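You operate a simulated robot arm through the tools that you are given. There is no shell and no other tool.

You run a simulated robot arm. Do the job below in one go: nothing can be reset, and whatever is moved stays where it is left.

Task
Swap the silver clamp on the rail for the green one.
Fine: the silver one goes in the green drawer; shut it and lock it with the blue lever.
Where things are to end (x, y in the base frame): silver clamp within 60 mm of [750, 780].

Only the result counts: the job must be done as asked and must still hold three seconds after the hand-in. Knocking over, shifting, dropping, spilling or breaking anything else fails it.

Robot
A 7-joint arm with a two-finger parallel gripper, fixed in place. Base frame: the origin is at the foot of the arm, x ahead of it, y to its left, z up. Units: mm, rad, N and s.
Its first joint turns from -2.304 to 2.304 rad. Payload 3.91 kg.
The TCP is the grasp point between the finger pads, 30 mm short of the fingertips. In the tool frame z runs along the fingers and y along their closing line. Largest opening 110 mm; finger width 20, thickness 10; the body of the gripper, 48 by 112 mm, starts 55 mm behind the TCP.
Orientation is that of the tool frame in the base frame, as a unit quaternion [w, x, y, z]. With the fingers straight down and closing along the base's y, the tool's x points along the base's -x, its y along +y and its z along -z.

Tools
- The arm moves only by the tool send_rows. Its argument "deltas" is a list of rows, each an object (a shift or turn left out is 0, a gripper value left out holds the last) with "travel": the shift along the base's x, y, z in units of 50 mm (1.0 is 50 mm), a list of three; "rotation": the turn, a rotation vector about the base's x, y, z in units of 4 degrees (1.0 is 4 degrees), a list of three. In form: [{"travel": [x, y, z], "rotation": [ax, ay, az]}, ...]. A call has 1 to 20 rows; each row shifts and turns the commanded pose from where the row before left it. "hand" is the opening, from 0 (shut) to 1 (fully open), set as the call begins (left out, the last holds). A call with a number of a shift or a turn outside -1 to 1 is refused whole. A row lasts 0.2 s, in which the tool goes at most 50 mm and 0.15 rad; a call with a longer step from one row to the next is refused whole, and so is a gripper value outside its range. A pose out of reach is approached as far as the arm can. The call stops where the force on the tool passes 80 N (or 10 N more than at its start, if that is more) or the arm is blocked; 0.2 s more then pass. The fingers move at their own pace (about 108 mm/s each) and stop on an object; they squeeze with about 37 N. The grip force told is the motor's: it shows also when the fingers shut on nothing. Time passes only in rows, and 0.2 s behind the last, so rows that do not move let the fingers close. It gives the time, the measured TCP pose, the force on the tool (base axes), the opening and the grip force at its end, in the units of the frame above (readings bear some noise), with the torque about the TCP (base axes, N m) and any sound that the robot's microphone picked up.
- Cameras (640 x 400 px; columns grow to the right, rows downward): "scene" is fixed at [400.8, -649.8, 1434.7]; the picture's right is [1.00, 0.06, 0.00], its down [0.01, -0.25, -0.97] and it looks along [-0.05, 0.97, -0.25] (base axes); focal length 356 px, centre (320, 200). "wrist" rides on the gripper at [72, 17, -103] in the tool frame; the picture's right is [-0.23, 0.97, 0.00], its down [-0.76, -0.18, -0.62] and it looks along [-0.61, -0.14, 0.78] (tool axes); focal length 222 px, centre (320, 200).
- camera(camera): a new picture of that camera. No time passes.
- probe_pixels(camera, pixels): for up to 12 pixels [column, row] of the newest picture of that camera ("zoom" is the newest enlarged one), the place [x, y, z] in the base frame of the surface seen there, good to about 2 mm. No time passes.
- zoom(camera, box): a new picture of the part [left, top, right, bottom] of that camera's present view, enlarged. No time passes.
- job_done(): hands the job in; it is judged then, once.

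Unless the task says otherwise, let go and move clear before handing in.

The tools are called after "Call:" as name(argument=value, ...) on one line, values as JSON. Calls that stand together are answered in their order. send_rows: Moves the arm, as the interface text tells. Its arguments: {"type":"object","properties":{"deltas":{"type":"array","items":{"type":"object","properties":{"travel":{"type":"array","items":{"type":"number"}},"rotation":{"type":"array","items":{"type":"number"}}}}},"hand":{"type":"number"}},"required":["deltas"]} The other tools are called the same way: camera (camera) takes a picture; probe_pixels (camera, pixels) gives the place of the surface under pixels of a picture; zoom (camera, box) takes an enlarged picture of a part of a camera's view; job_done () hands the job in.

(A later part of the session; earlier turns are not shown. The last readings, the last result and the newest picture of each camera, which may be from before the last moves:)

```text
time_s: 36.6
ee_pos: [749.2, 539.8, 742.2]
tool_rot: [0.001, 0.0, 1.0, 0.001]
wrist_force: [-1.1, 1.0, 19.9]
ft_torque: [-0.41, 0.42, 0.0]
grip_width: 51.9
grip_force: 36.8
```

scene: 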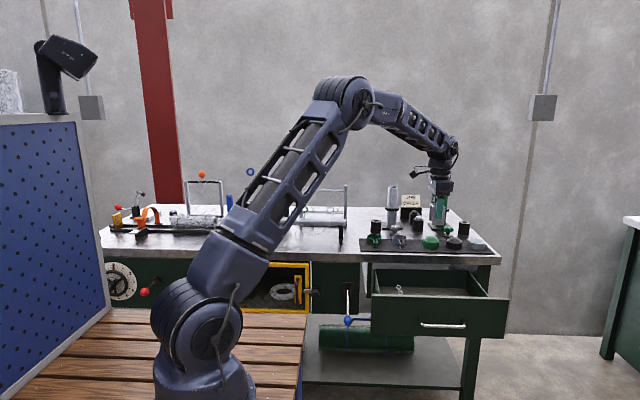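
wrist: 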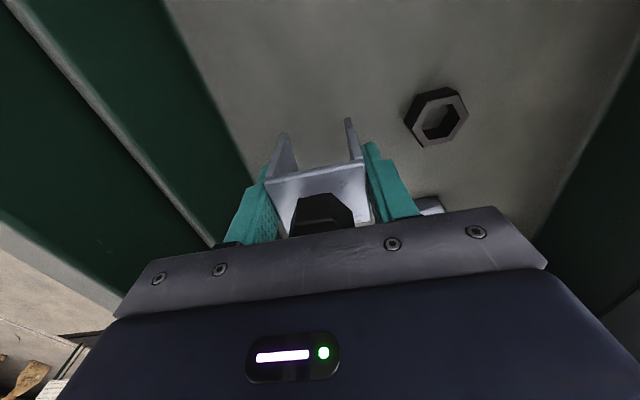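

The 20 N upward force shows the clamp is on the floor. I'll open a little and lift out.

Call:
send_rows(deltas=[{}, {}], hand=0.64)

Call:
send_rows(deltas=[{"travel": [0, 0, 0.2]}, {"travel": [0, 0, 0.5]}, {"travel": [0, 0, 0.8]}, {"travel": [0, 0, 0.8]}, {"travel": [0, 0, 0.8]}, {"travel": [0, 0, 0.8]}, {"travel": [0, 0, 0.8]}, {"travel": [0, 0, 0.8]}, {}])

Call:
camera(camera="wrist")

Call:
camera(camera="scene")

```text
time_s: 37.2
ee_pos: [748.1, 539.3, 740.0]
tool_rot: [0.0, -0.001, 1.0, 0.0]
wrist_force: [0.9, 0.7, -1.3]
ft_torque: [0.01, 0.0, -0.02]
grip_width: 70.5
grip_force: 0.0
```

```text
time_s: 39.2
ee_pos: [746.9, 540.4, 1014.4]
tool_rot: [0.0, 0.0, 1.0, 0.0]
wrist_force: [-0.4, -0.3, -0.3]
ft_torque: [-0.01, 0.0, 0.01]
grip_width: 70.6
grip_force: 0.1
```

```text
taken
```

wrist: 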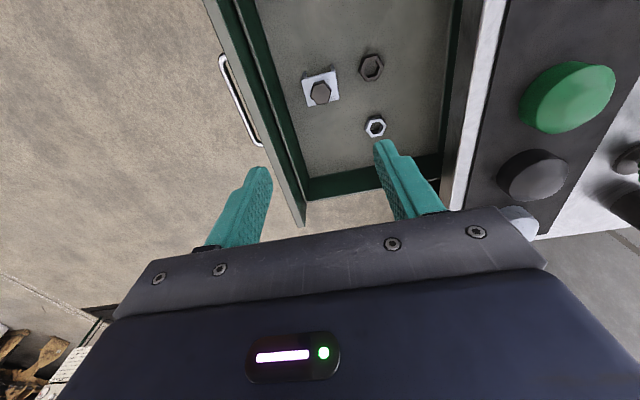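

```text
taken
```

scene: 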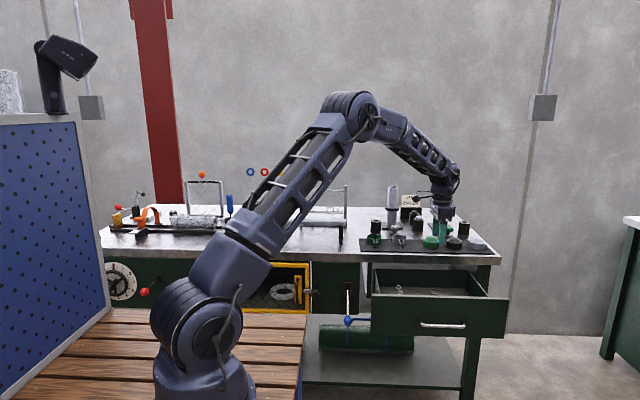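

The silver clamp stands upright in the drawer at (320,88). I'll confirm its position relative to the drawer front, then swing the tool to horizontal in front of the drawer.

Call:
probe_pixels(camera="wrist", pixels=[[305, 82], [336, 74], [321, 92], [311, 106], [339, 97], [371, 66], [375, 126], [240, 60], [228, 65]])

Call:
send_rows(deltas=[{"travel": [0, -0.5, 0.2], "rotation": [1, 0, 0]}, {"travel": [0, -0.5, 0.2], "rotation": [1, 0, 0]}, {"travel": [0, -0.5, 0.2], "rotation": [1, 0, 0]}, {"travel": [0, -0.5, 0.2], "rotation": [1, 0, 0]}, {"travel": [0, -0.5, 0], "rotation": [1, 0, 0]}, {"travel": [0, -0.5, 0], "rotation": [1, 0, 0]}, {"travel": [0, -0.5, 0], "rotation": [1, 0, 0]}, {"travel": [0, -0.5, 0], "rotation": [1, 0, 0]}, {"travel": [0, -0.3, 0], "rotation": [1, 0, 0]}, {"travel": [0, -0.2, 0], "rotation": [1, 0, 0]}, {"rotation": [1, 0, 0]}, {"rotation": [1, 0, 0]}, {"rotation": [1, 0, 0]}, {"rotation": [1, 0, 0]}, {"rotation": [1, 0, 0]}, {"rotation": [1, 0, 0]}, {"rotation": [1, 0, 0]}, {"rotation": [1, 0, 0]}, {"rotation": [1, 0, 0]}, {"rotation": [1, 0, 0]}], hand=0)

Call:
camera(camera="scene")

```text
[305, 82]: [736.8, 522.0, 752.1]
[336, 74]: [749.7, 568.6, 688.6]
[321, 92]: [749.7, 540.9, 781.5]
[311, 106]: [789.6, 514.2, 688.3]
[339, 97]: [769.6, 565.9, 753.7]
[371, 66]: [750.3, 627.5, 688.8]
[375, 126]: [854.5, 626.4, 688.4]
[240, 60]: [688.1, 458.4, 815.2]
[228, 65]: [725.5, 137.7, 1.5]
```

```text
time_s: 43.4
ee_pos: [748.8, 313.3, 1055.7]
tool_rot: [0.001, 0.0, 0.766, 0.643]
wrist_force: [0.3, 0.0, 0.7]
ft_torque: [-0.03, -0.04, -0.03]
grip_width: 0.0
grip_force: 36.6
```

```text
taken
```

scene: 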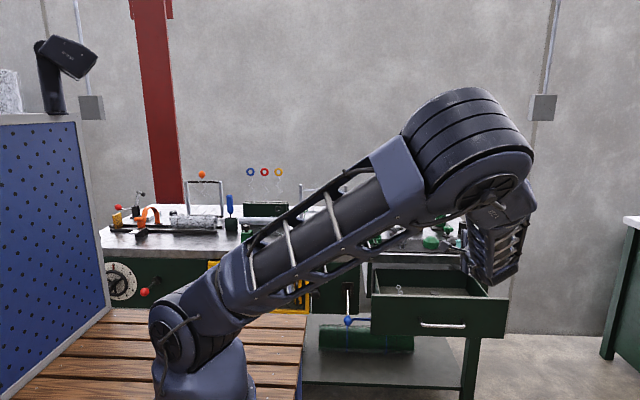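

The drawer front's top edge probes at y≈458 or nearer, and the silver clamp's centre is (750,541). I'll finish rotating and lower in front of the drawer to z≈777, above the handle.

Call:
send_rows(deltas=[{"travel": [0, 0, -0.6], "rotation": [1, 0, 0]}, {"travel": [0, 0, -0.6], "rotation": [1, 0, 0]}, {"travel": [0, 0, -0.6], "rotation": [0.5, 0, 0]}, {"travel": [0, 0, -0.6]}, {"travel": [0, 0, -0.6]}, {"travel": [0, 0, -0.6]}, {"travel": [0, 0, -0.6]}, {"travel": [0, 0, -0.6]}, {"travel": [0, 0, -0.6]}, {"travel": [0, 0, -0.2]}, {}])

Call:
camera(camera="scene")

Call:
camera(camera="wrist")

```text
time_s: 45.8
ee_pos: [750.2, 314.8, 774.8]
tool_rot: [0.0, 0.0, 0.707, 0.708]
wrist_force: [-0.5, 0.2, -0.2]
ft_torque: [-0.02, 0.0, 0.0]
grip_width: 0.0
grip_force: 36.9
```

```text
taken
```

scene: 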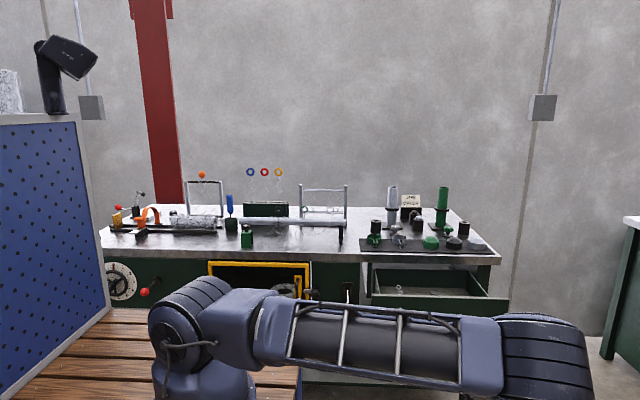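

```text
taken
```

wrist: 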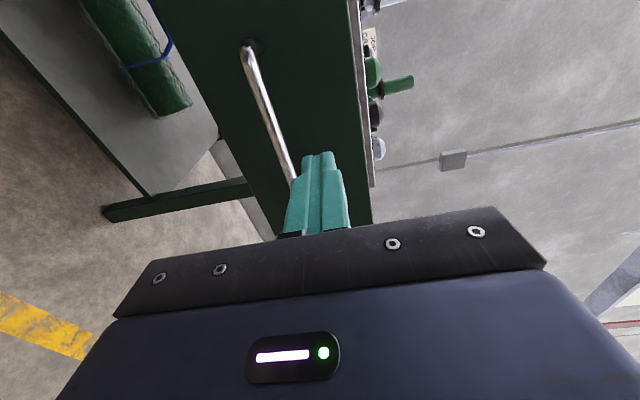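

The fingertips are in front of the drawer face, above the handle. I'll advance to contact and then push slowly.

Call:
send_rows(deltas=[{"travel": [0, 0.6, 0]}, {"travel": [0, 0.6, 0]}, {"travel": [0, 0.4, 0]}, {"travel": [0, 0.2, 0]}, {"travel": [0, 0.2, 0]}, {"travel": [0, 0.2, 0]}, {"travel": [0, 0.25, 0]}, {"travel": [0, 0.3, 0]}, {"travel": [0, 0.3, 0]}, {"travel": [0, 0.3, 0]}, {"travel": [0, 0.3, 0]}, {"travel": [0, 0.3, 0]}, {"travel": [0, 0.3, 0]}, {"travel": [0, 0.3, 0]}])

Call:
camera(camera="scene")

Call:
camera(camera="wrist")

```text
time_s: 48.8
ee_pos: [749.3, 543.5, 776.1]
tool_rot: [0.001, 0.0, 0.707, 0.707]
wrist_force: [-0.3, 0.4, -0.1]
ft_torque: [0.0, 0.04, 0.0]
grip_width: 0.0
grip_force: 36.6
```

```text
taken
```

scene: 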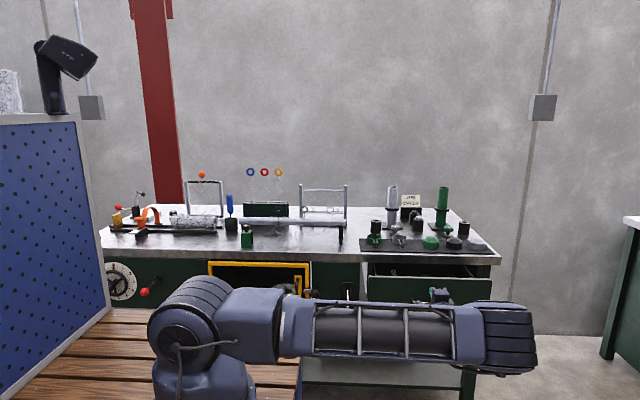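

```text
taken
```

wrist: 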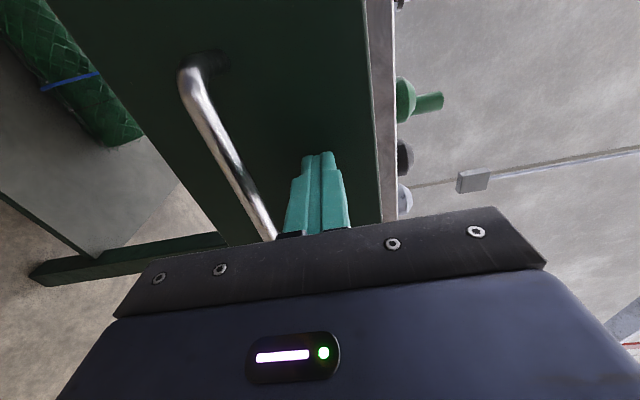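

The drawer is moving in with little force. I'll check where the front is before finishing the push.

Call:
probe_pixels(camera="wrist", pixels=[[300, 80], [300, 30], [340, 120], [210, 110], [385, 100]])

Call:
send_rows(deltas=[{"travel": [0, 0.3, 0]}, {"travel": [0, 0.3, 0]}, {"travel": [0, 0.3, 0]}, {"travel": [0, 0.3, 0]}, {"travel": [0, 0.3, 0]}, {"travel": [0, 0.25, 0]}, {"travel": [0, 0.2, 0]}, {"travel": [0, 0.15, 0]}, {}])

Call:
camera(camera="wrist")

```text
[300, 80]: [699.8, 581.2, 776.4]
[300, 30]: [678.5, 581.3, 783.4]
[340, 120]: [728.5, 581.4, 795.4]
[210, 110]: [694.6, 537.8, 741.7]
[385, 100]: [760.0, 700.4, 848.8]
```

```text
time_s: 50.8
ee_pos: [748.8, 648.9, 775.0]
tool_rot: [0.0, 0.0, 0.707, 0.707]
wrist_force: [-0.9, 0.6, -0.1]
ft_torque: [0.01, 0.0, -0.02]
grip_width: 0.2
grip_force: 37.0
```

```text
taken
```

wrist: 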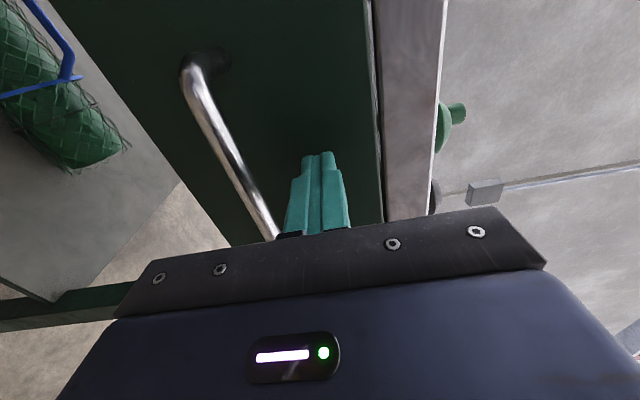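

The drawer is nearly shut. I'll push in small steps until it seats.

Call:
probe_pixels(camera="wrist", pixels=[[300, 80], [300, 30], [340, 120]])

Call:
send_rows(deltas=[{"travel": [0, 0.06, 0]}, {"travel": [0, 0.06, 0]}, {"travel": [0, 0.06, 0]}, {"travel": [0, 0.06, 0]}, {"travel": [0, 0.06, 0]}, {}])

Call:
camera(camera="wrist")

Call:
probe_pixels(camera="wrist", pixels=[[300, 80], [300, 30], [340, 120]])

```text
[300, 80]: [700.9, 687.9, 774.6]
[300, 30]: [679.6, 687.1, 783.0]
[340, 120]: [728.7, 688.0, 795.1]
```

```text
time_s: 52.0
ee_pos: [749.4, 657.3, 774.7]
tool_rot: [0.001, 0.001, 0.707, 0.707]
wrist_force: [-15.2, -37.6, 14.5]
ft_torque: [0.37, 0.24, 0.85]
grip_width: 0.0
grip_force: 36.9
stopped in row 6: the force on the tool passed its limit at 94 N (the readings are from after the stop); the commanded pose is now the measured one
```

```text
taken
```

wrist: 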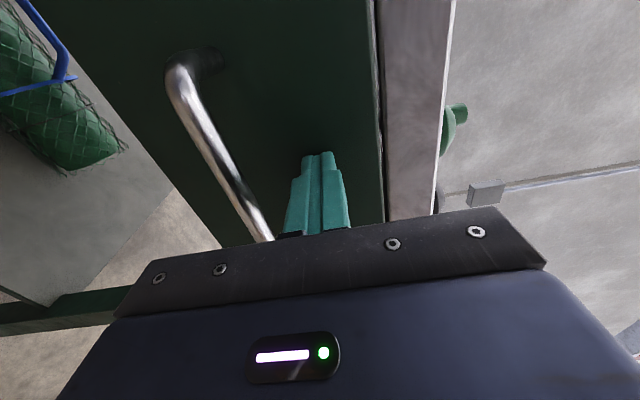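

```text
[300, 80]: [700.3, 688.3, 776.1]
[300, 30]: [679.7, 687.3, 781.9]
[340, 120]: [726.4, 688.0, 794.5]
```

The drawer is seated: its face is at y≈688, matching the start. I'll back off and go look at the blue lever.

Call:
send_rows(deltas=[{"travel": [0, -0.3, 0]}, {"travel": [0, -0.8, 0]}, {"travel": [0, -0.8, 0]}, {"travel": [0, -0.8, 0]}, {"travel": [0, -0.8, 0]}, {"travel": [-0.7, -0.6, 0]}, {"travel": [-0.7, -0.6, 0]}, {"travel": [-0.7, -0.6, 0]}, {"travel": [-0.7, 0, 0]}, {"travel": [-0.7, 0, 0]}, {}])

Call:
camera(camera="wrist")

Call:
camera(camera="scene")

```text
time_s: 54.4
ee_pos: [576.0, 393.7, 772.9]
tool_rot: [0.001, 0.001, 0.708, 0.706]
wrist_force: [0.2, -0.4, -0.2]
ft_torque: [-0.02, 0.02, -0.03]
grip_width: 0.2
grip_force: 37.2
```

```text
taken
```

wrist: 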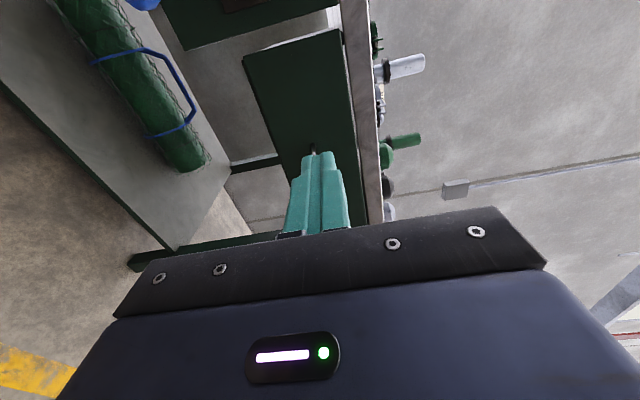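

```text
taken
```

scene: 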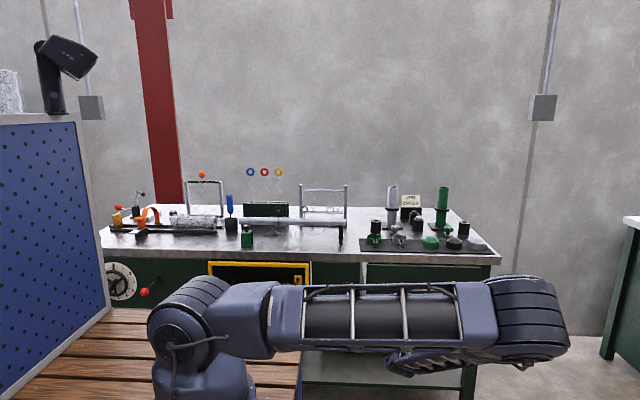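

The lever ball is just at the top edge (140,2). I'll move -x and up a little so it comes into view.

Call:
send_rows(deltas=[{"travel": [-0.7, -0.1, 0]}, {"travel": [-0.7, -0.1, 0]}, {}])

Call:
camera(camera="wrist")

Call:
zoom(camera="wrist", box=[100, 0, 340, 150])

```text
time_s: 55.2
ee_pos: [504.7, 381.9, 771.6]
tool_rot: [0.001, 0.0, 0.708, 0.706]
wrist_force: [0.1, 0.6, -0.2]
ft_torque: [0.0, -0.01, -0.01]
grip_width: 0.1
grip_force: 37.5
```

```text
taken
```

wrist: 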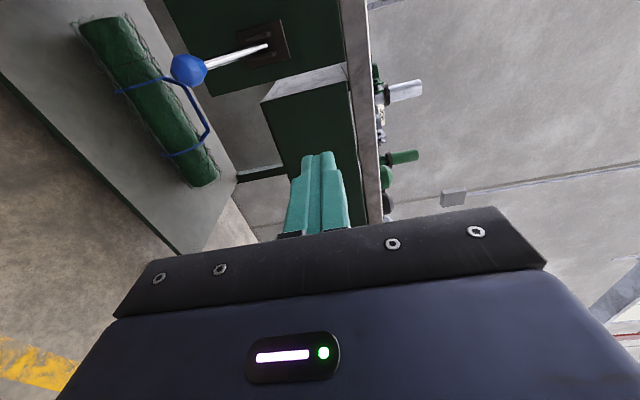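

```text
2.67 times, centred on (220, 75) of wrist
```

zoom: 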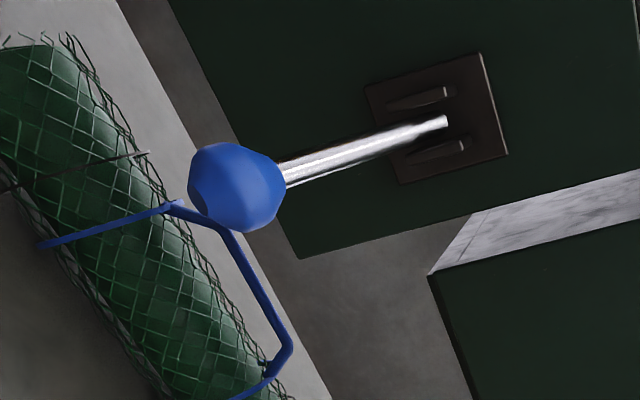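

The lever is clear now: ball at (188,70), shaft to a slotted plate at (262,44) with vertical cheeks. So it swings up and down about x. I'll probe it.

Call:
probe_pixels(camera="wrist", pixels=[[188, 70], [178, 62], [200, 75], [188, 84], [188, 57], [215, 62], [240, 54], [264, 46], [240, 34], [279, 22], [288, 57], [252, 66]])

Call:
probe_pixels(camera="wrist", pixels=[[266, 33], [250, 38], [274, 54], [256, 58], [300, 30], [230, 80]])

```text
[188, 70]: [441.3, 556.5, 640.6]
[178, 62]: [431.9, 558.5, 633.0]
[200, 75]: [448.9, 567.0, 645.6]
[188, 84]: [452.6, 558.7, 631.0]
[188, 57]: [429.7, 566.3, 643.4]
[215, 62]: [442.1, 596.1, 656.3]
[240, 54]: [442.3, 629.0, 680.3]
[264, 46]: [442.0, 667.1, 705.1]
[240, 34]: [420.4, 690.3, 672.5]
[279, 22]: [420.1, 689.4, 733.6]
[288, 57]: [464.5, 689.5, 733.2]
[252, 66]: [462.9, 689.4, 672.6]
```

```text
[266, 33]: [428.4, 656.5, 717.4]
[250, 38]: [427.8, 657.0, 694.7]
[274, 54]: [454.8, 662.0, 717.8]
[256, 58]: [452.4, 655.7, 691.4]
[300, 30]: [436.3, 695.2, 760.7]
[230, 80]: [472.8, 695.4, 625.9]
```

The plate is centred at z≈703, and the lever hangs about 34° below it with its ball centre near (441.5, 568, 638). The mirrored up position is likely the locked one. I'll approach with the fingers open above and below the ball.

Call:
send_rows(deltas=[{"travel": [-0.32, 0, -0.67]}, {"travel": [-0.32, 0, -0.67]}, {"travel": [-0.32, 0.2, -0.67]}, {"travel": [-0.3, 0.3, -0.67]}, {"travel": [0, 0.6, 0]}, {"travel": [0, 0.5, 0]}, {}], hand=0.75)

Call:
camera(camera="wrist")

Call:
camera(camera="scene")

```text
time_s: 56.8
ee_pos: [445.1, 463.8, 639.5]
tool_rot: [0.0, 0.0, 0.708, 0.707]
wrist_force: [0.2, -0.5, 0.3]
ft_torque: [-0.01, 0.0, -0.03]
grip_width: 82.5
grip_force: 0.1
```

```text
taken
```

wrist: 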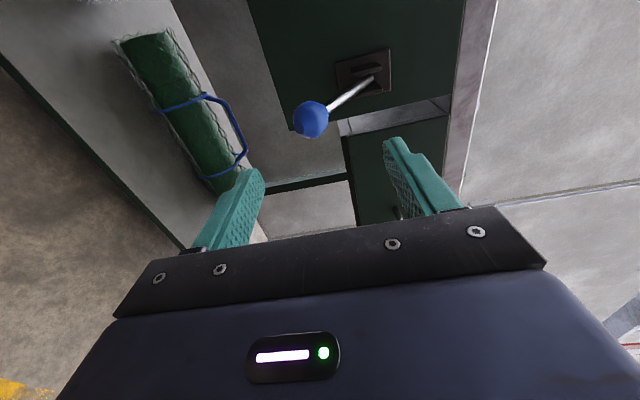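

```text
taken
```

scene: 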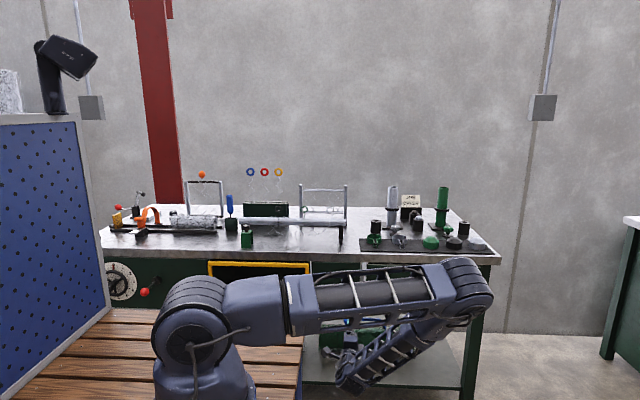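

The ball is between the finger planes. I'll advance so the fingers straddle it.

Call:
send_rows(deltas=[{"travel": [-0.06, 0.5, 0]}, {"travel": [0, 0.5, 0]}, {"travel": [0, 0.5, 0]}, {"travel": [0, 0.4, 0]}, {}])

Call:
camera(camera="wrist")

```text
time_s: 58.0
ee_pos: [440.1, 559.5, 637.4]
tool_rot: [0.0, 0.001, 0.708, 0.707]
wrist_force: [-0.1, 0.6, -0.7]
ft_torque: [-0.01, -0.02, 0.01]
grip_width: 82.3
grip_force: 0.0
```

```text
taken
```

wrist: 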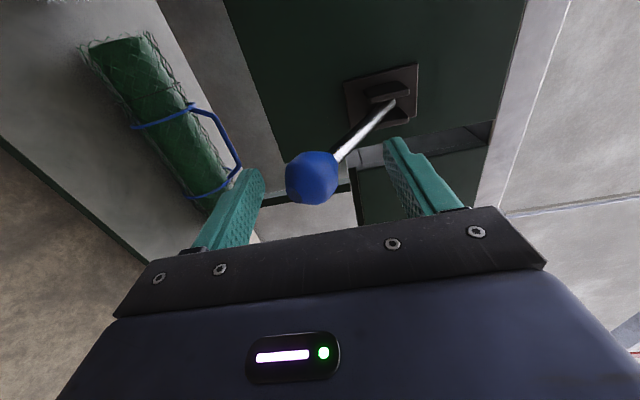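

The ball sits between the fingers. I'll narrow the gap and raise gently to see if the lever swings up.

Call:
send_rows(deltas=[{}, {}, {"travel": [0, 0, 0.2]}, {"travel": [0, 0, 0.2]}, {"travel": [0, 0, 0.2]}, {"travel": [0, 0, 0.2]}], hand=0.5)

Call:
camera(camera="wrist")

```text
time_s: 59.4
ee_pos: [437.9, 559.9, 679.5]
tool_rot: [0.001, 0.001, 0.707, 0.707]
wrist_force: [1.0, -1.1, -3.0]
ft_torque: [0.06, -0.02, 0.02]
grip_width: 57.1
grip_force: 2.1
```

```text
taken
```

wrist: 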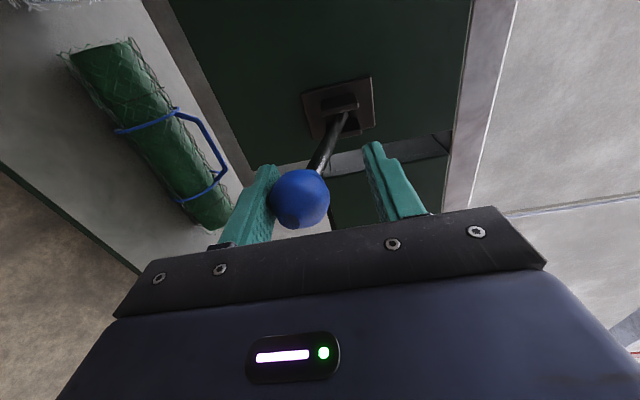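

The lever is swinging up with only about 3 N. I'll continue raising.

Call:
send_rows(deltas=[{"travel": [0.05, 0, 0.2]}, {"travel": [0, 0, 0.2]}, {"travel": [0, 0, 0.2]}, {"travel": [0, 0, 0.2]}, {"travel": [0, 0, 0.2]}, {"travel": [0, 0, 0.2]}, {"travel": [0, 0, 0.2]}])

Call:
camera(camera="wrist")

```text
time_s: 61.0
ee_pos: [441.8, 558.4, 749.9]
tool_rot: [0.001, 0.0, 0.708, 0.706]
wrist_force: [1.3, 1.0, 1.7]
ft_torque: [-0.04, 0.03, 0.0]
grip_width: 56.2
grip_force: 1.2
```

```text
taken
```

wrist: 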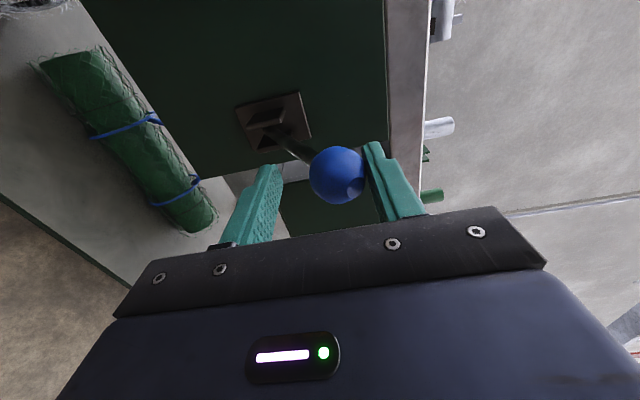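

The ball has moved past horizontal and is now touching the upper finger at (340,175), so it seems to be an over-centre mechanism. I'll keep raising to let it reach its upper stop.

Call:
send_rows(deltas=[{"travel": [0, 0, 0.2]}, {"travel": [0, 0, 0.2]}, {"travel": [0, 0, 0.2]}, {}])

Call:
camera(camera="wrist")

```text
time_s: 62.0
ee_pos: [442.2, 559.6, 778.2]
tool_rot: [-0.001, 0.002, 0.708, 0.706]
wrist_force: [-0.1, -4.3, -6.1]
ft_torque: [-0.29, 0.02, 0.02]
grip_width: 58.1
grip_force: 3.1
```

```text
taken
```

wrist: 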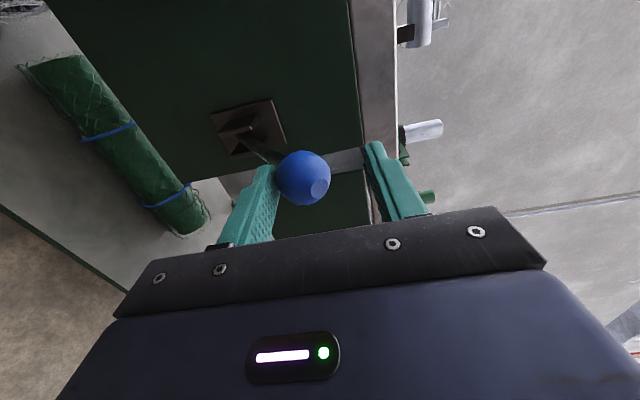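

The ball is now against the lower finger with a 6 N reaction, so it's near or at a stop. I'll press in small steps.

Call:
send_rows(deltas=[{"travel": [0, 0, 0.08]}, {"travel": [0, 0, 0.08]}, {}])

Call:
camera(camera="wrist")

Call:
probe_pixels(camera="wrist", pixels=[[303, 178], [295, 165], [265, 150], [248, 130], [312, 195]])

```text
time_s: 62.8
ee_pos: [442.5, 557.7, 784.8]
tool_rot: [-0.001, 0.002, 0.709, 0.705]
wrist_force: [0.1, -14.5, -31.5]
ft_torque: [-1.45, -0.01, 0.1]
grip_width: 70.2
grip_force: 15.2
```

```text
taken
```

wrist: 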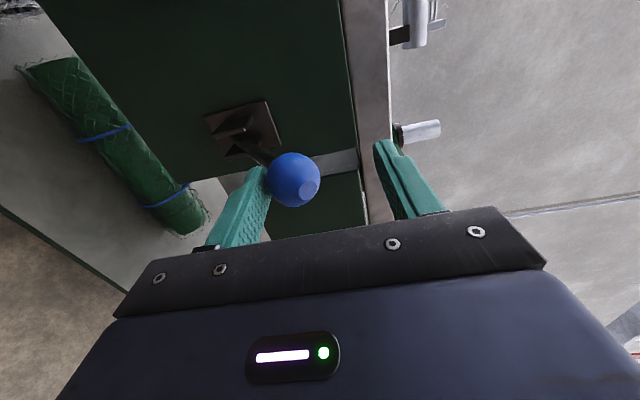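

```text
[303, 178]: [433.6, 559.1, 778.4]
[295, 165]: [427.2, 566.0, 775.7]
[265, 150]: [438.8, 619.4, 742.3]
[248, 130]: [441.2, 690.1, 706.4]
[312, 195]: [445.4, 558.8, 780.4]
```

The lever is at its upper stop: ball z≈775, mirrored from the start, with 31 N of resistance. I'll ease down slightly to centre the fingers, back out, and check that it stays.

Call:
send_rows(deltas=[{"travel": [0, 0, -0.25]}, {}], hand=0.6)

Call:
camera(camera="wrist")

```text
time_s: 63.4
ee_pos: [443.6, 561.4, 775.4]
tool_rot: [0.0, 0.0, 0.707, 0.707]
wrist_force: [0.1, -0.7, 0.8]
ft_torque: [0.01, 0.02, 0.03]
grip_width: 65.6
grip_force: 0.1
```

```text
taken
```

wrist: 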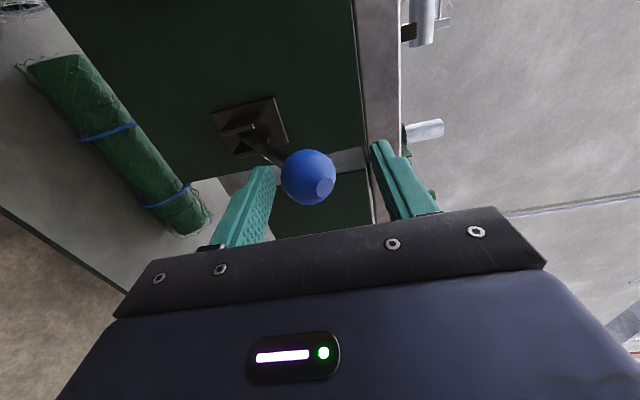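

The lever holds up on its own. I'll back out and return to the handle for a gentle pull test that the drawer is really locked.

Call:
send_rows(deltas=[{"travel": [0, -0.5, 0]}, {"travel": [0, -0.8, 0]}, {"travel": [0, -0.8, 0]}, {"travel": [0.8, 0, 0]}, {"travel": [0.8, 0, -0.1]}, {"travel": [0.8, 0.1, -0.1]}, {"travel": [0.8, 0.2, -0.1]}, {"travel": [0.8, 0.2, -0.1]}, {"travel": [0.8, 0.2, -0.1]}, {"travel": [0.8, 0.2, -0.1]}, {"travel": [0.6, 0.2, -0.2]}, {}])

Call:
camera(camera="wrist")

Call:
camera(camera="scene")

```text
time_s: 66.0
ee_pos: [752.3, 508.1, 732.7]
tool_rot: [0.0, 0.001, 0.708, 0.706]
wrist_force: [0.0, 0.3, -0.3]
ft_torque: [0.01, -0.02, 0.01]
grip_width: 66.1
grip_force: 0.0
```

```text
taken
```

wrist: 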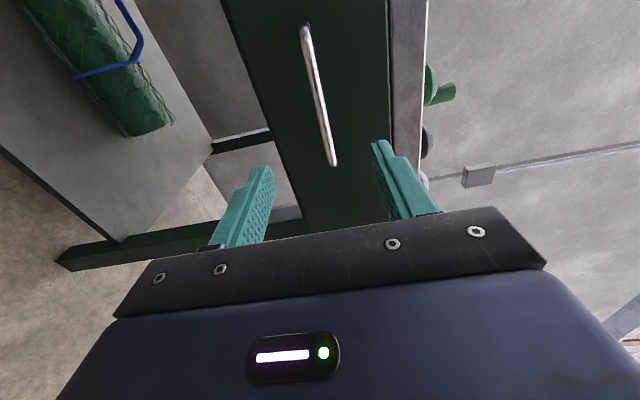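

```text
taken
```

scene: 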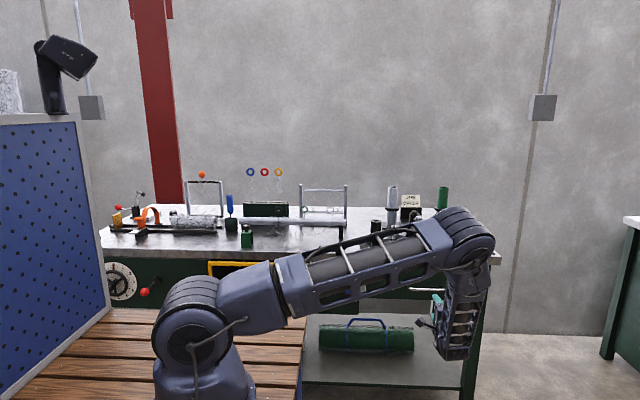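

The handle is ahead at (320,95). I'll advance, grip, and pull just a few mm.

Call:
send_rows(deltas=[{"travel": [0, 0.6, 0.04]}, {"travel": [0, 0.6, 0]}, {"travel": [0, 0.5, 0]}, {"travel": [0, 0.5, 0]}, {"travel": [0, 0.42, 0]}, {}])

Call:
send_rows(deltas=[{}, {}, {}], hand=0)

Call:
send_rows(deltas=[{"travel": [0, -0.06, 0]}, {"travel": [0, -0.06, 0]}, {"travel": [0, -0.06, 0]}, {}])

```text
time_s: 67.4
ee_pos: [753.9, 640.8, 737.5]
tool_rot: [0.0, 0.001, 0.708, 0.706]
wrist_force: [-0.9, 0.7, 0.0]
ft_torque: [0.0, -0.01, 0.01]
grip_width: 66.3
grip_force: 0.0
```

```text
time_s: 68.2
ee_pos: [754.6, 640.2, 735.2]
tool_rot: [0.0, 0.001, 0.709, 0.705]
wrist_force: [1.4, 4.6, -26.2]
ft_torque: [-0.24, -0.19, -0.83]
grip_width: 11.8
grip_force: 45.1
```

```text
time_s: 69.2
ee_pos: [753.0, 632.0, 734.9]
tool_rot: [-0.001, 0.001, 0.708, 0.706]
wrist_force: [-1.4, 37.8, -40.0]
ft_torque: [-0.57, -0.17, 0.17]
grip_width: 11.8
grip_force: 45.0
```

Pulling now meets 38 N where before there was none, so it looks locked. I'll verify the drawer front hasn't moved, then release.

Call:
send_rows(deltas=[{"travel": [0, 0.12, 0]}, {}, {}], hand=0.5)

Call:
camera(camera="wrist")

Call:
probe_pixels(camera="wrist", pixels=[[340, 40], [340, 80], [220, 40], [350, 120], [310, 130]])

```text
time_s: 70.0
ee_pos: [754.1, 637.6, 737.5]
tool_rot: [0.0, 0.001, 0.708, 0.707]
wrist_force: [0.0, -1.2, 0.6]
ft_torque: [0.01, -0.02, 0.02]
grip_width: 55.0
grip_force: 0.1
```

```text
taken
```

wrist: 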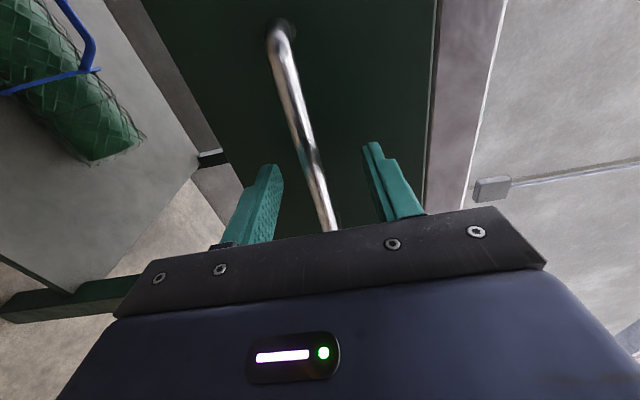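

```text
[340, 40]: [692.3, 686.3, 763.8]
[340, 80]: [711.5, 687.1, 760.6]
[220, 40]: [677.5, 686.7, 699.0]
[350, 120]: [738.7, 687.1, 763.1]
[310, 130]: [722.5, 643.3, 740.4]
```

The drawer front stays at y≈687 after a 38 N pull, so it's locked. Now I'll back away from the handle, rise, and return to tool-down above the green clamp.

Call:
send_rows(deltas=[{"travel": [0, -0.4, 0]}, {"travel": [0, -0.8, 0]}, {"travel": [0, -0.9, 0]}, {"travel": [0, -0.9, 0]}, {"travel": [0, -0.9, 0]}, {"travel": [0, -0.9, 0]}, {"travel": [0, -0.9, 0]}, {"travel": [-0.2, -0.3, 0.6]}, {"travel": [-0.3, 0, 0.8], "rotation": [-1, 0, 0]}, {"travel": [-0.3, 0, 0.8], "rotation": [-1, 0, 0]}, {"travel": [-0.3, 0, 0.8], "rotation": [-1, 0, 0]}, {"travel": [-0.3, 0, 0.8], "rotation": [-1, 0, 0]}, {"travel": [-0.3, 0, 0.8], "rotation": [-1, 0, 0]}, {}])

Call:
send_rows(deltas=[{"travel": [-0.72, 0.47, 0.2], "rotation": [-1, 0, 0]}, {"travel": [-0.72, 0.47, 0.2], "rotation": [-1, 0, 0]}, {"travel": [-0.72, 0.47, 0.2], "rotation": [-1, 0, 0]}, {"travel": [-0.72, 0.47, 0.2], "rotation": [-1, 0, 0]}, {"travel": [-0.72, 0.47, 0.2], "rotation": [-1, 0, 0]}, {"travel": [-0.72, 0.47, 0.2], "rotation": [-1, 0, 0]}, {"travel": [-0.72, 0.47, 0.2], "rotation": [-1, 0, 0]}, {"travel": [-0.72, 0.47, 0.2], "rotation": [-1, 0, 0]}, {"travel": [-0.72, 0.47, 0.2], "rotation": [-1, 0, 0]}, {"travel": [-0.72, 0.47, 0.2], "rotation": [-1, 0, 0]}, {"travel": [-0.72, 0.47, 0.1], "rotation": [-1, 0, 0]}, {"travel": [-0.72, 0.47, 0.1], "rotation": [-1, 0, 0]}, {"travel": [-0.72, 0.47, 0.1], "rotation": [-1, 0, 0]}, {"travel": [-0.72, 0.47, 0], "rotation": [-1, 0, 0]}, {"travel": [-0.72, 0.47, 0], "rotation": [-1, 0, 0]}, {"travel": [-0.72, 0.47, 0], "rotation": [-1, 0, 0]}, {"travel": [-0.72, 0.47, 0], "rotation": [-1, 0, 0]}, {"travel": [-0.5, 0.3, 0], "rotation": [-0.5, 0, 0]}, {}], hand=0.85)

Call:
camera(camera="wrist")

Call:
camera(camera="scene")

```text
time_s: 73.0
ee_pos: [668.5, 340.6, 966.0]
tool_rot: [0.0, 0.001, 0.82, 0.573]
wrist_force: [0.4, 0.1, 0.9]
ft_torque: [0.04, -0.02, -0.01]
grip_width: 54.7
grip_force: 0.0
```

```text
time_s: 77.0
ee_pos: [29.5, 749.1, 1083.5]
tool_rot: [0.001, 0.001, 1.0, 0.0]
wrist_force: [0.3, -0.1, 0.4]
ft_torque: [-0.01, 0.02, 0.0]
grip_width: 93.4
grip_force: 0.1
```

```text
taken
```

wrist: 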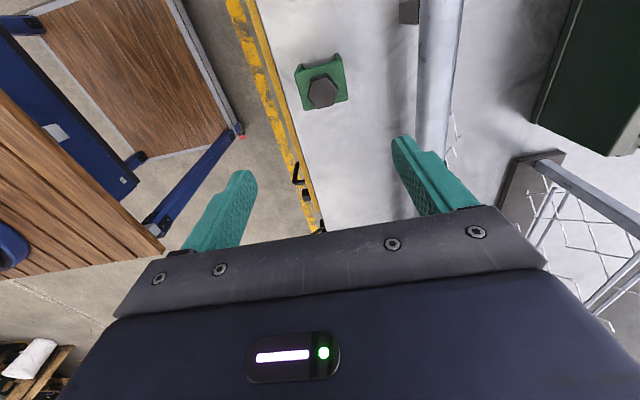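

```text
taken
```

scene: 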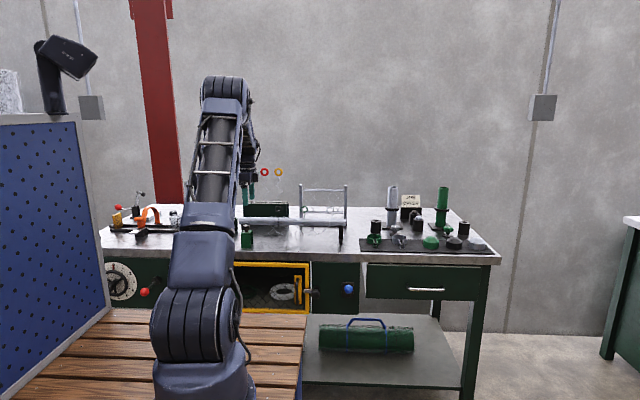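

The lever is up at (348,290) and the drawer is shut. The green clamp is at (321,88) in the wrist view. I'll probe its outline.

Call:
zoom(camera="wrist", box=[270, 30, 398, 130])

Call:
probe_pixels(camera="wrist", pixels=[[299, 76], [339, 68], [306, 107], [344, 99], [322, 92], [301, 92], [341, 83], [307, 63], [338, 56]])

```text
4.00 times, centred on (334, 80) of wrist
```

zoom: 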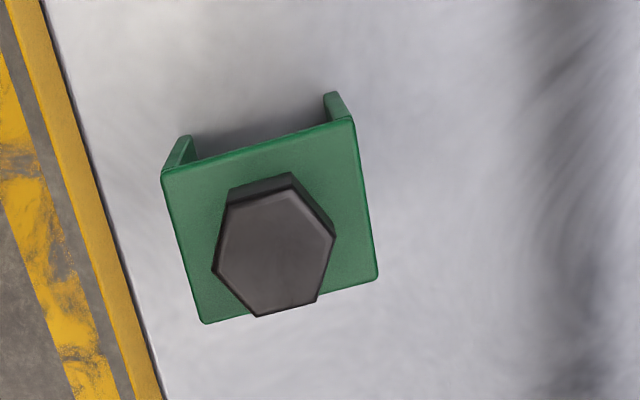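

```text
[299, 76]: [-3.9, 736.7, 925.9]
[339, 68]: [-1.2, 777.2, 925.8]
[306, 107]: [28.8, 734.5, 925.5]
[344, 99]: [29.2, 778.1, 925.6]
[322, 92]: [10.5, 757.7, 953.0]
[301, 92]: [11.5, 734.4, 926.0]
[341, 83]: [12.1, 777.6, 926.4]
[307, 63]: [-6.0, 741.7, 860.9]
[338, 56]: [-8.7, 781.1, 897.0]
```

The green clamp's centre is (11.5, 757.5) with its top at z≈925.7. I'll centre over it, descend to z≈912 and close.

Call:
send_rows(deltas=[{"travel": [-0.36, 0.17, 0]}, {"travel": [0, 0, -0.7]}, {"travel": [0, 0, -0.7]}, {"travel": [0, 0, -0.7]}, {}])

Call:
camera(camera="wrist")

```text
time_s: 78.2
ee_pos: [14.3, 760.9, 976.3]
tool_rot: [0.001, 0.001, 1.0, -0.001]
wrist_force: [0.5, 0.0, -0.4]
ft_torque: [0.0, 0.05, -0.03]
grip_width: 93.6
grip_force: 0.0
```

```text
taken
```

wrist: 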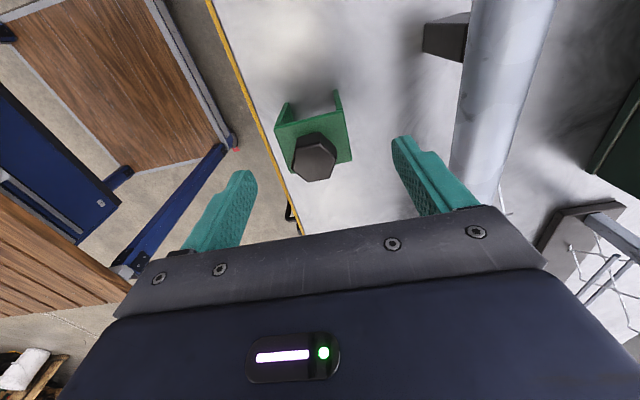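

The fingers straddle the clamp. I'll go down 64 mm and close.

Call:
send_rows(deltas=[{"travel": [-0.04, -0.05, -0.6]}, {"travel": [0, 0, -0.6]}, {"travel": [0, 0, -0.08]}, {}])

Call:
send_rows(deltas=[{}, {}, {}], hand=0)

Call:
camera(camera="wrist")

```text
time_s: 79.2
ee_pos: [11.5, 758.3, 915.1]
tool_rot: [0.002, 0.0, 1.0, -0.002]
wrist_force: [0.7, -0.4, 0.6]
ft_torque: [-0.01, 0.0, 0.0]
grip_width: 93.1
grip_force: 0.1
```

```text
time_s: 80.0
ee_pos: [12.2, 758.1, 913.7]
tool_rot: [0.001, 0.001, 1.0, -0.001]
wrist_force: [-0.1, 0.6, 0.3]
ft_torque: [0.07, 0.0, 0.01]
grip_width: 51.9
grip_force: 37.2
```

```text
taken
```

wrist: 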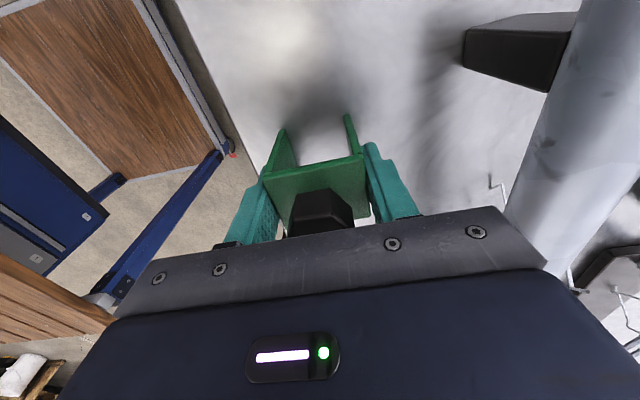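

The green clamp is gripped at 51.9 mm. I'll lift, move over the rail at (17.5, 871.5), and check alignment.

Call:
send_rows(deltas=[{"travel": [0, 0, 0.2]}, {"travel": [0, 0, 0.6]}, {"travel": [0, 0, 0.8]}, {"travel": [0, 0, 0.8]}, {"travel": [0, 0, 0.4]}, {"travel": [0.1, 0.6, 0]}, {"travel": [0, 0.8, 0]}, {"travel": [0, 0.6, 0]}, {"travel": [0, 0.27, 0]}, {}, {}])

Call:
camera(camera="wrist")

Call:
zoom(camera="scene", box=[210, 160, 306, 260])

```text
time_s: 82.4
ee_pos: [19.0, 869.7, 1051.2]
tool_rot: [0.001, 0.001, 1.0, -0.002]
wrist_force: [0.9, -0.1, -2.3]
ft_torque: [0.01, 0.03, 0.04]
grip_width: 51.8
grip_force: 36.2
```

```text
taken
```

wrist: 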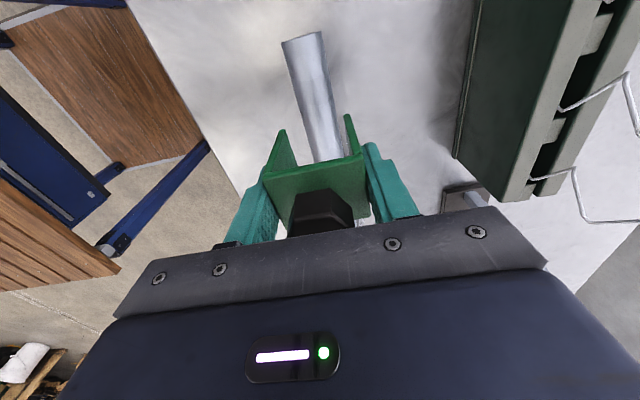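

```text
4.00 times, centred on (258, 210) of scene
```

zoom: 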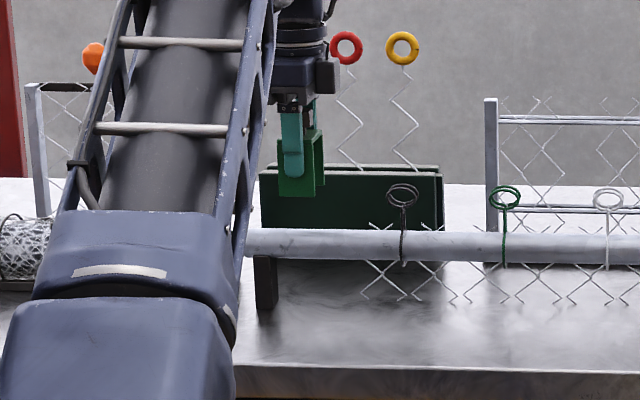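

The clamp hovers over the rail. I'll probe legs and rail sides for lateral alignment and get another pose reading.

Call:
probe_pixels(camera="wrist", pixels=[[283, 135], [348, 120], [288, 160], [355, 148], [272, 175], [362, 165], [290, 60], [318, 60], [305, 60], [296, 90], [328, 90], [312, 90]])

Call:
send_rows(deltas=[{}])

Call:
send_rows(deltas=[{}])

Call:
zoom(camera="wrist", box=[250, 30, 410, 190])

```text
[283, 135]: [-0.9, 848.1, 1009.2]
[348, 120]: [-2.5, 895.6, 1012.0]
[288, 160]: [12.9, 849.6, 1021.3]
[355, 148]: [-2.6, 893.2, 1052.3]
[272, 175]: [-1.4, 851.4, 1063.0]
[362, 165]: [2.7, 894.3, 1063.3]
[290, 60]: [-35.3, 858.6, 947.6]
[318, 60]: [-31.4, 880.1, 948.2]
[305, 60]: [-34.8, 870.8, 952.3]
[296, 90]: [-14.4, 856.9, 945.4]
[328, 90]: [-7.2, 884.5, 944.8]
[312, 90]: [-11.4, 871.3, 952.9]
```

```text
time_s: 82.8
ee_pos: [18.1, 870.3, 1050.8]
tool_rot: [0.001, 0.001, 1.0, -0.001]
wrist_force: [0.0, -0.2, -2.2]
ft_torque: [0.01, 0.03, 0.04]
grip_width: 51.9
grip_force: 37.1
```

```text
time_s: 83.2
ee_pos: [17.5, 870.2, 1051.6]
tool_rot: [0.0, 0.001, 1.0, -0.001]
wrist_force: [0.8, 0.2, -1.5]
ft_torque: [0.04, -0.01, 0.02]
grip_width: 51.9
grip_force: 37.2
```

```text
2.50 times, centred on (330, 110) of wrist
```

zoom: 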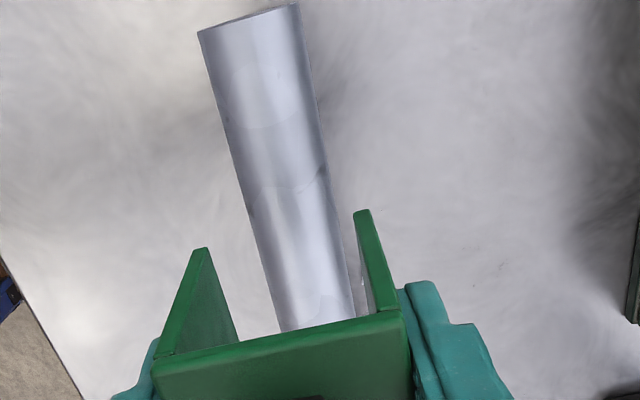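

The rail's centre is at y≈870.2 and the clamp is at 870.1, so they're aligned. I'll lower in stages.

Call:
send_rows(deltas=[{"travel": [0, 0, -0.6]}, {"travel": [0, 0, -0.3]}, {"travel": [0, 0, -0.3]}, {"travel": [0, 0, -0.2]}, {}])

Call:
camera(camera="wrist")

```text
time_s: 84.4
ee_pos: [19.2, 872.7, 981.3]
tool_rot: [0.001, 0.001, 1.0, -0.001]
wrist_force: [-0.4, 0.2, -1.6]
ft_torque: [-0.01, 0.0, -0.01]
grip_width: 51.9
grip_force: 37.1
```

```text
taken
```

wrist: 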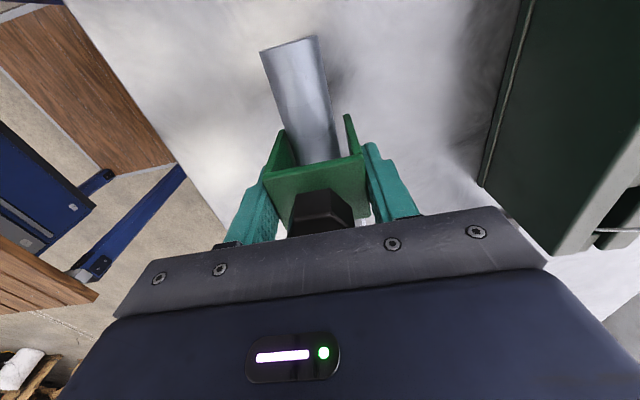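

The legs are straddling the rail with no side force. I'll lower the rest gently until it seats.

Call:
send_rows(deltas=[{"travel": [0, 0, -0.2]}, {"travel": [0, 0, -0.2]}, {"travel": [0, 0, -0.14]}, {}])

Call:
send_rows(deltas=[{"travel": [0, 0, -0.06]}, {"travel": [0, 0, -0.04]}, {}])

```text
time_s: 85.4
ee_pos: [15.9, 871.9, 956.0]
tool_rot: [0.001, 0.001, 1.0, 0.0]
wrist_force: [-0.7, 0.6, -1.5]
ft_torque: [-0.03, -0.02, 0.01]
grip_width: 52.1
grip_force: 37.1
```

```text
time_s: 86.2
ee_pos: [16.1, 872.6, 950.7]
tool_rot: [0.001, 0.001, 1.0, -0.001]
wrist_force: [0.5, -0.8, -1.7]
ft_torque: [0.01, -0.01, 0.0]
grip_width: 51.7
grip_force: 36.5
```

Call:
send_rows(deltas=[{"travel": [0, 0, -0.04]}, {}])

Call:
send_rows(deltas=[{"travel": [0, 0, -0.03]}, {}])

```text
time_s: 86.8
ee_pos: [15.8, 871.7, 948.9]
tool_rot: [0.001, 0.001, 1.0, -0.001]
wrist_force: [-0.8, -0.3, -2.0]
ft_torque: [-0.04, -0.01, -0.03]
grip_width: 51.5
grip_force: 36.9
```

```text
time_s: 87.4
ee_pos: [15.2, 870.4, 947.8]
tool_rot: [0.001, 0.001, 1.0, -0.001]
wrist_force: [0.5, 0.3, -2.2]
ft_torque: [0.03, -0.02, -0.03]
grip_width: 51.7
grip_force: 37.1
```

Call:
send_rows(deltas=[{"travel": [0, 0, -0.03]}, {}])

Call:
send_rows(deltas=[{"travel": [0, 0, -0.03]}, {}])

```text
time_s: 88.0
ee_pos: [14.8, 871.3, 947.5]
tool_rot: [0.001, 0.001, 1.0, 0.0]
wrist_force: [1.4, 0.0, 6.5]
ft_torque: [-0.02, -0.1, 0.01]
grip_width: 51.8
grip_force: 37.2
```

```text
time_s: 88.6
ee_pos: [15.3, 871.4, 946.3]
tool_rot: [0.0, 0.001, 1.0, 0.001]
wrist_force: [-1.8, 6.3, 28.7]
ft_torque: [-0.06, -0.15, -0.01]
grip_width: 52.0
grip_force: 36.6
```

It is seated, with a 29 N reaction at z≈946, the same height as the silver one was. I'll open and lift clear.

Call:
send_rows(deltas=[{}, {}], hand=0.7)

Call:
send_rows(deltas=[{"travel": [0, 0, 0.2]}, {"travel": [0, 0, 0.5]}, {"travel": [0, 0, 0.8]}, {"travel": [0, 0, 0.8]}, {"travel": [0, 0, 0.8]}, {"travel": [0, -0.5, 0.5]}, {}])

Call:
camera(camera="wrist")

Call:
zoom(camera="scene", box=[220, 190, 300, 250])

Call:
zoom(camera="scene", box=[300, 250, 500, 375])

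```text
time_s: 89.2
ee_pos: [15.4, 870.9, 943.3]
tool_rot: [0.002, 0.001, 1.0, -0.001]
wrist_force: [-0.7, 0.4, -0.2]
ft_torque: [0.0, 0.02, 0.02]
grip_width: 77.0
grip_force: 0.0
```

```text
time_s: 90.8
ee_pos: [15.2, 848.4, 1124.5]
tool_rot: [0.0, 0.001, 1.0, -0.001]
wrist_force: [0.8, -0.3, -0.3]
ft_torque: [-0.01, 0.0, 0.01]
grip_width: 76.9
grip_force: 0.0
```

```text
taken
```

wrist: 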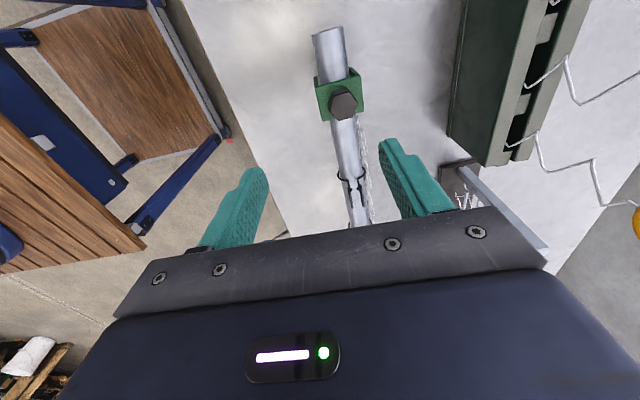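

```text
6.67 times, centred on (260, 220) of scene
```

zoom: 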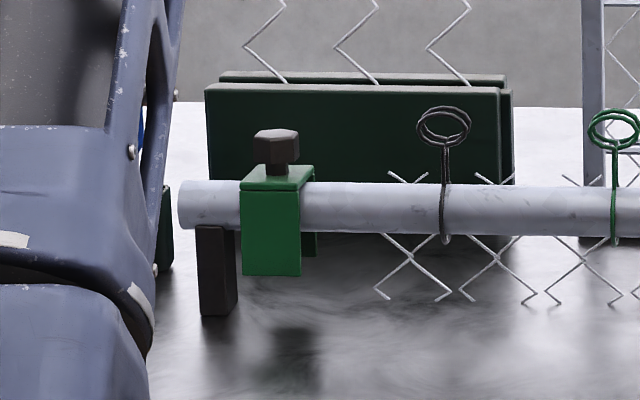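

```text
3.20 times, centred on (400, 312) of scene
```

zoom: 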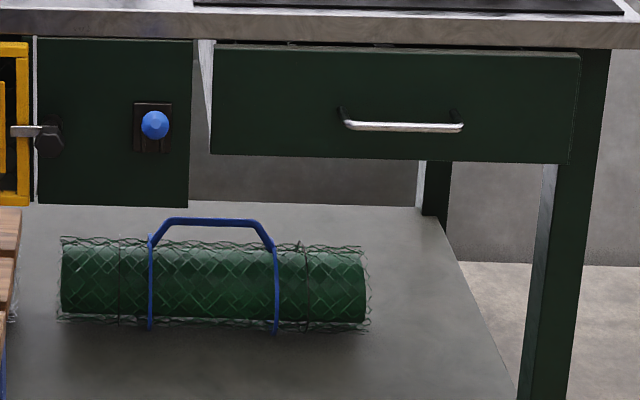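

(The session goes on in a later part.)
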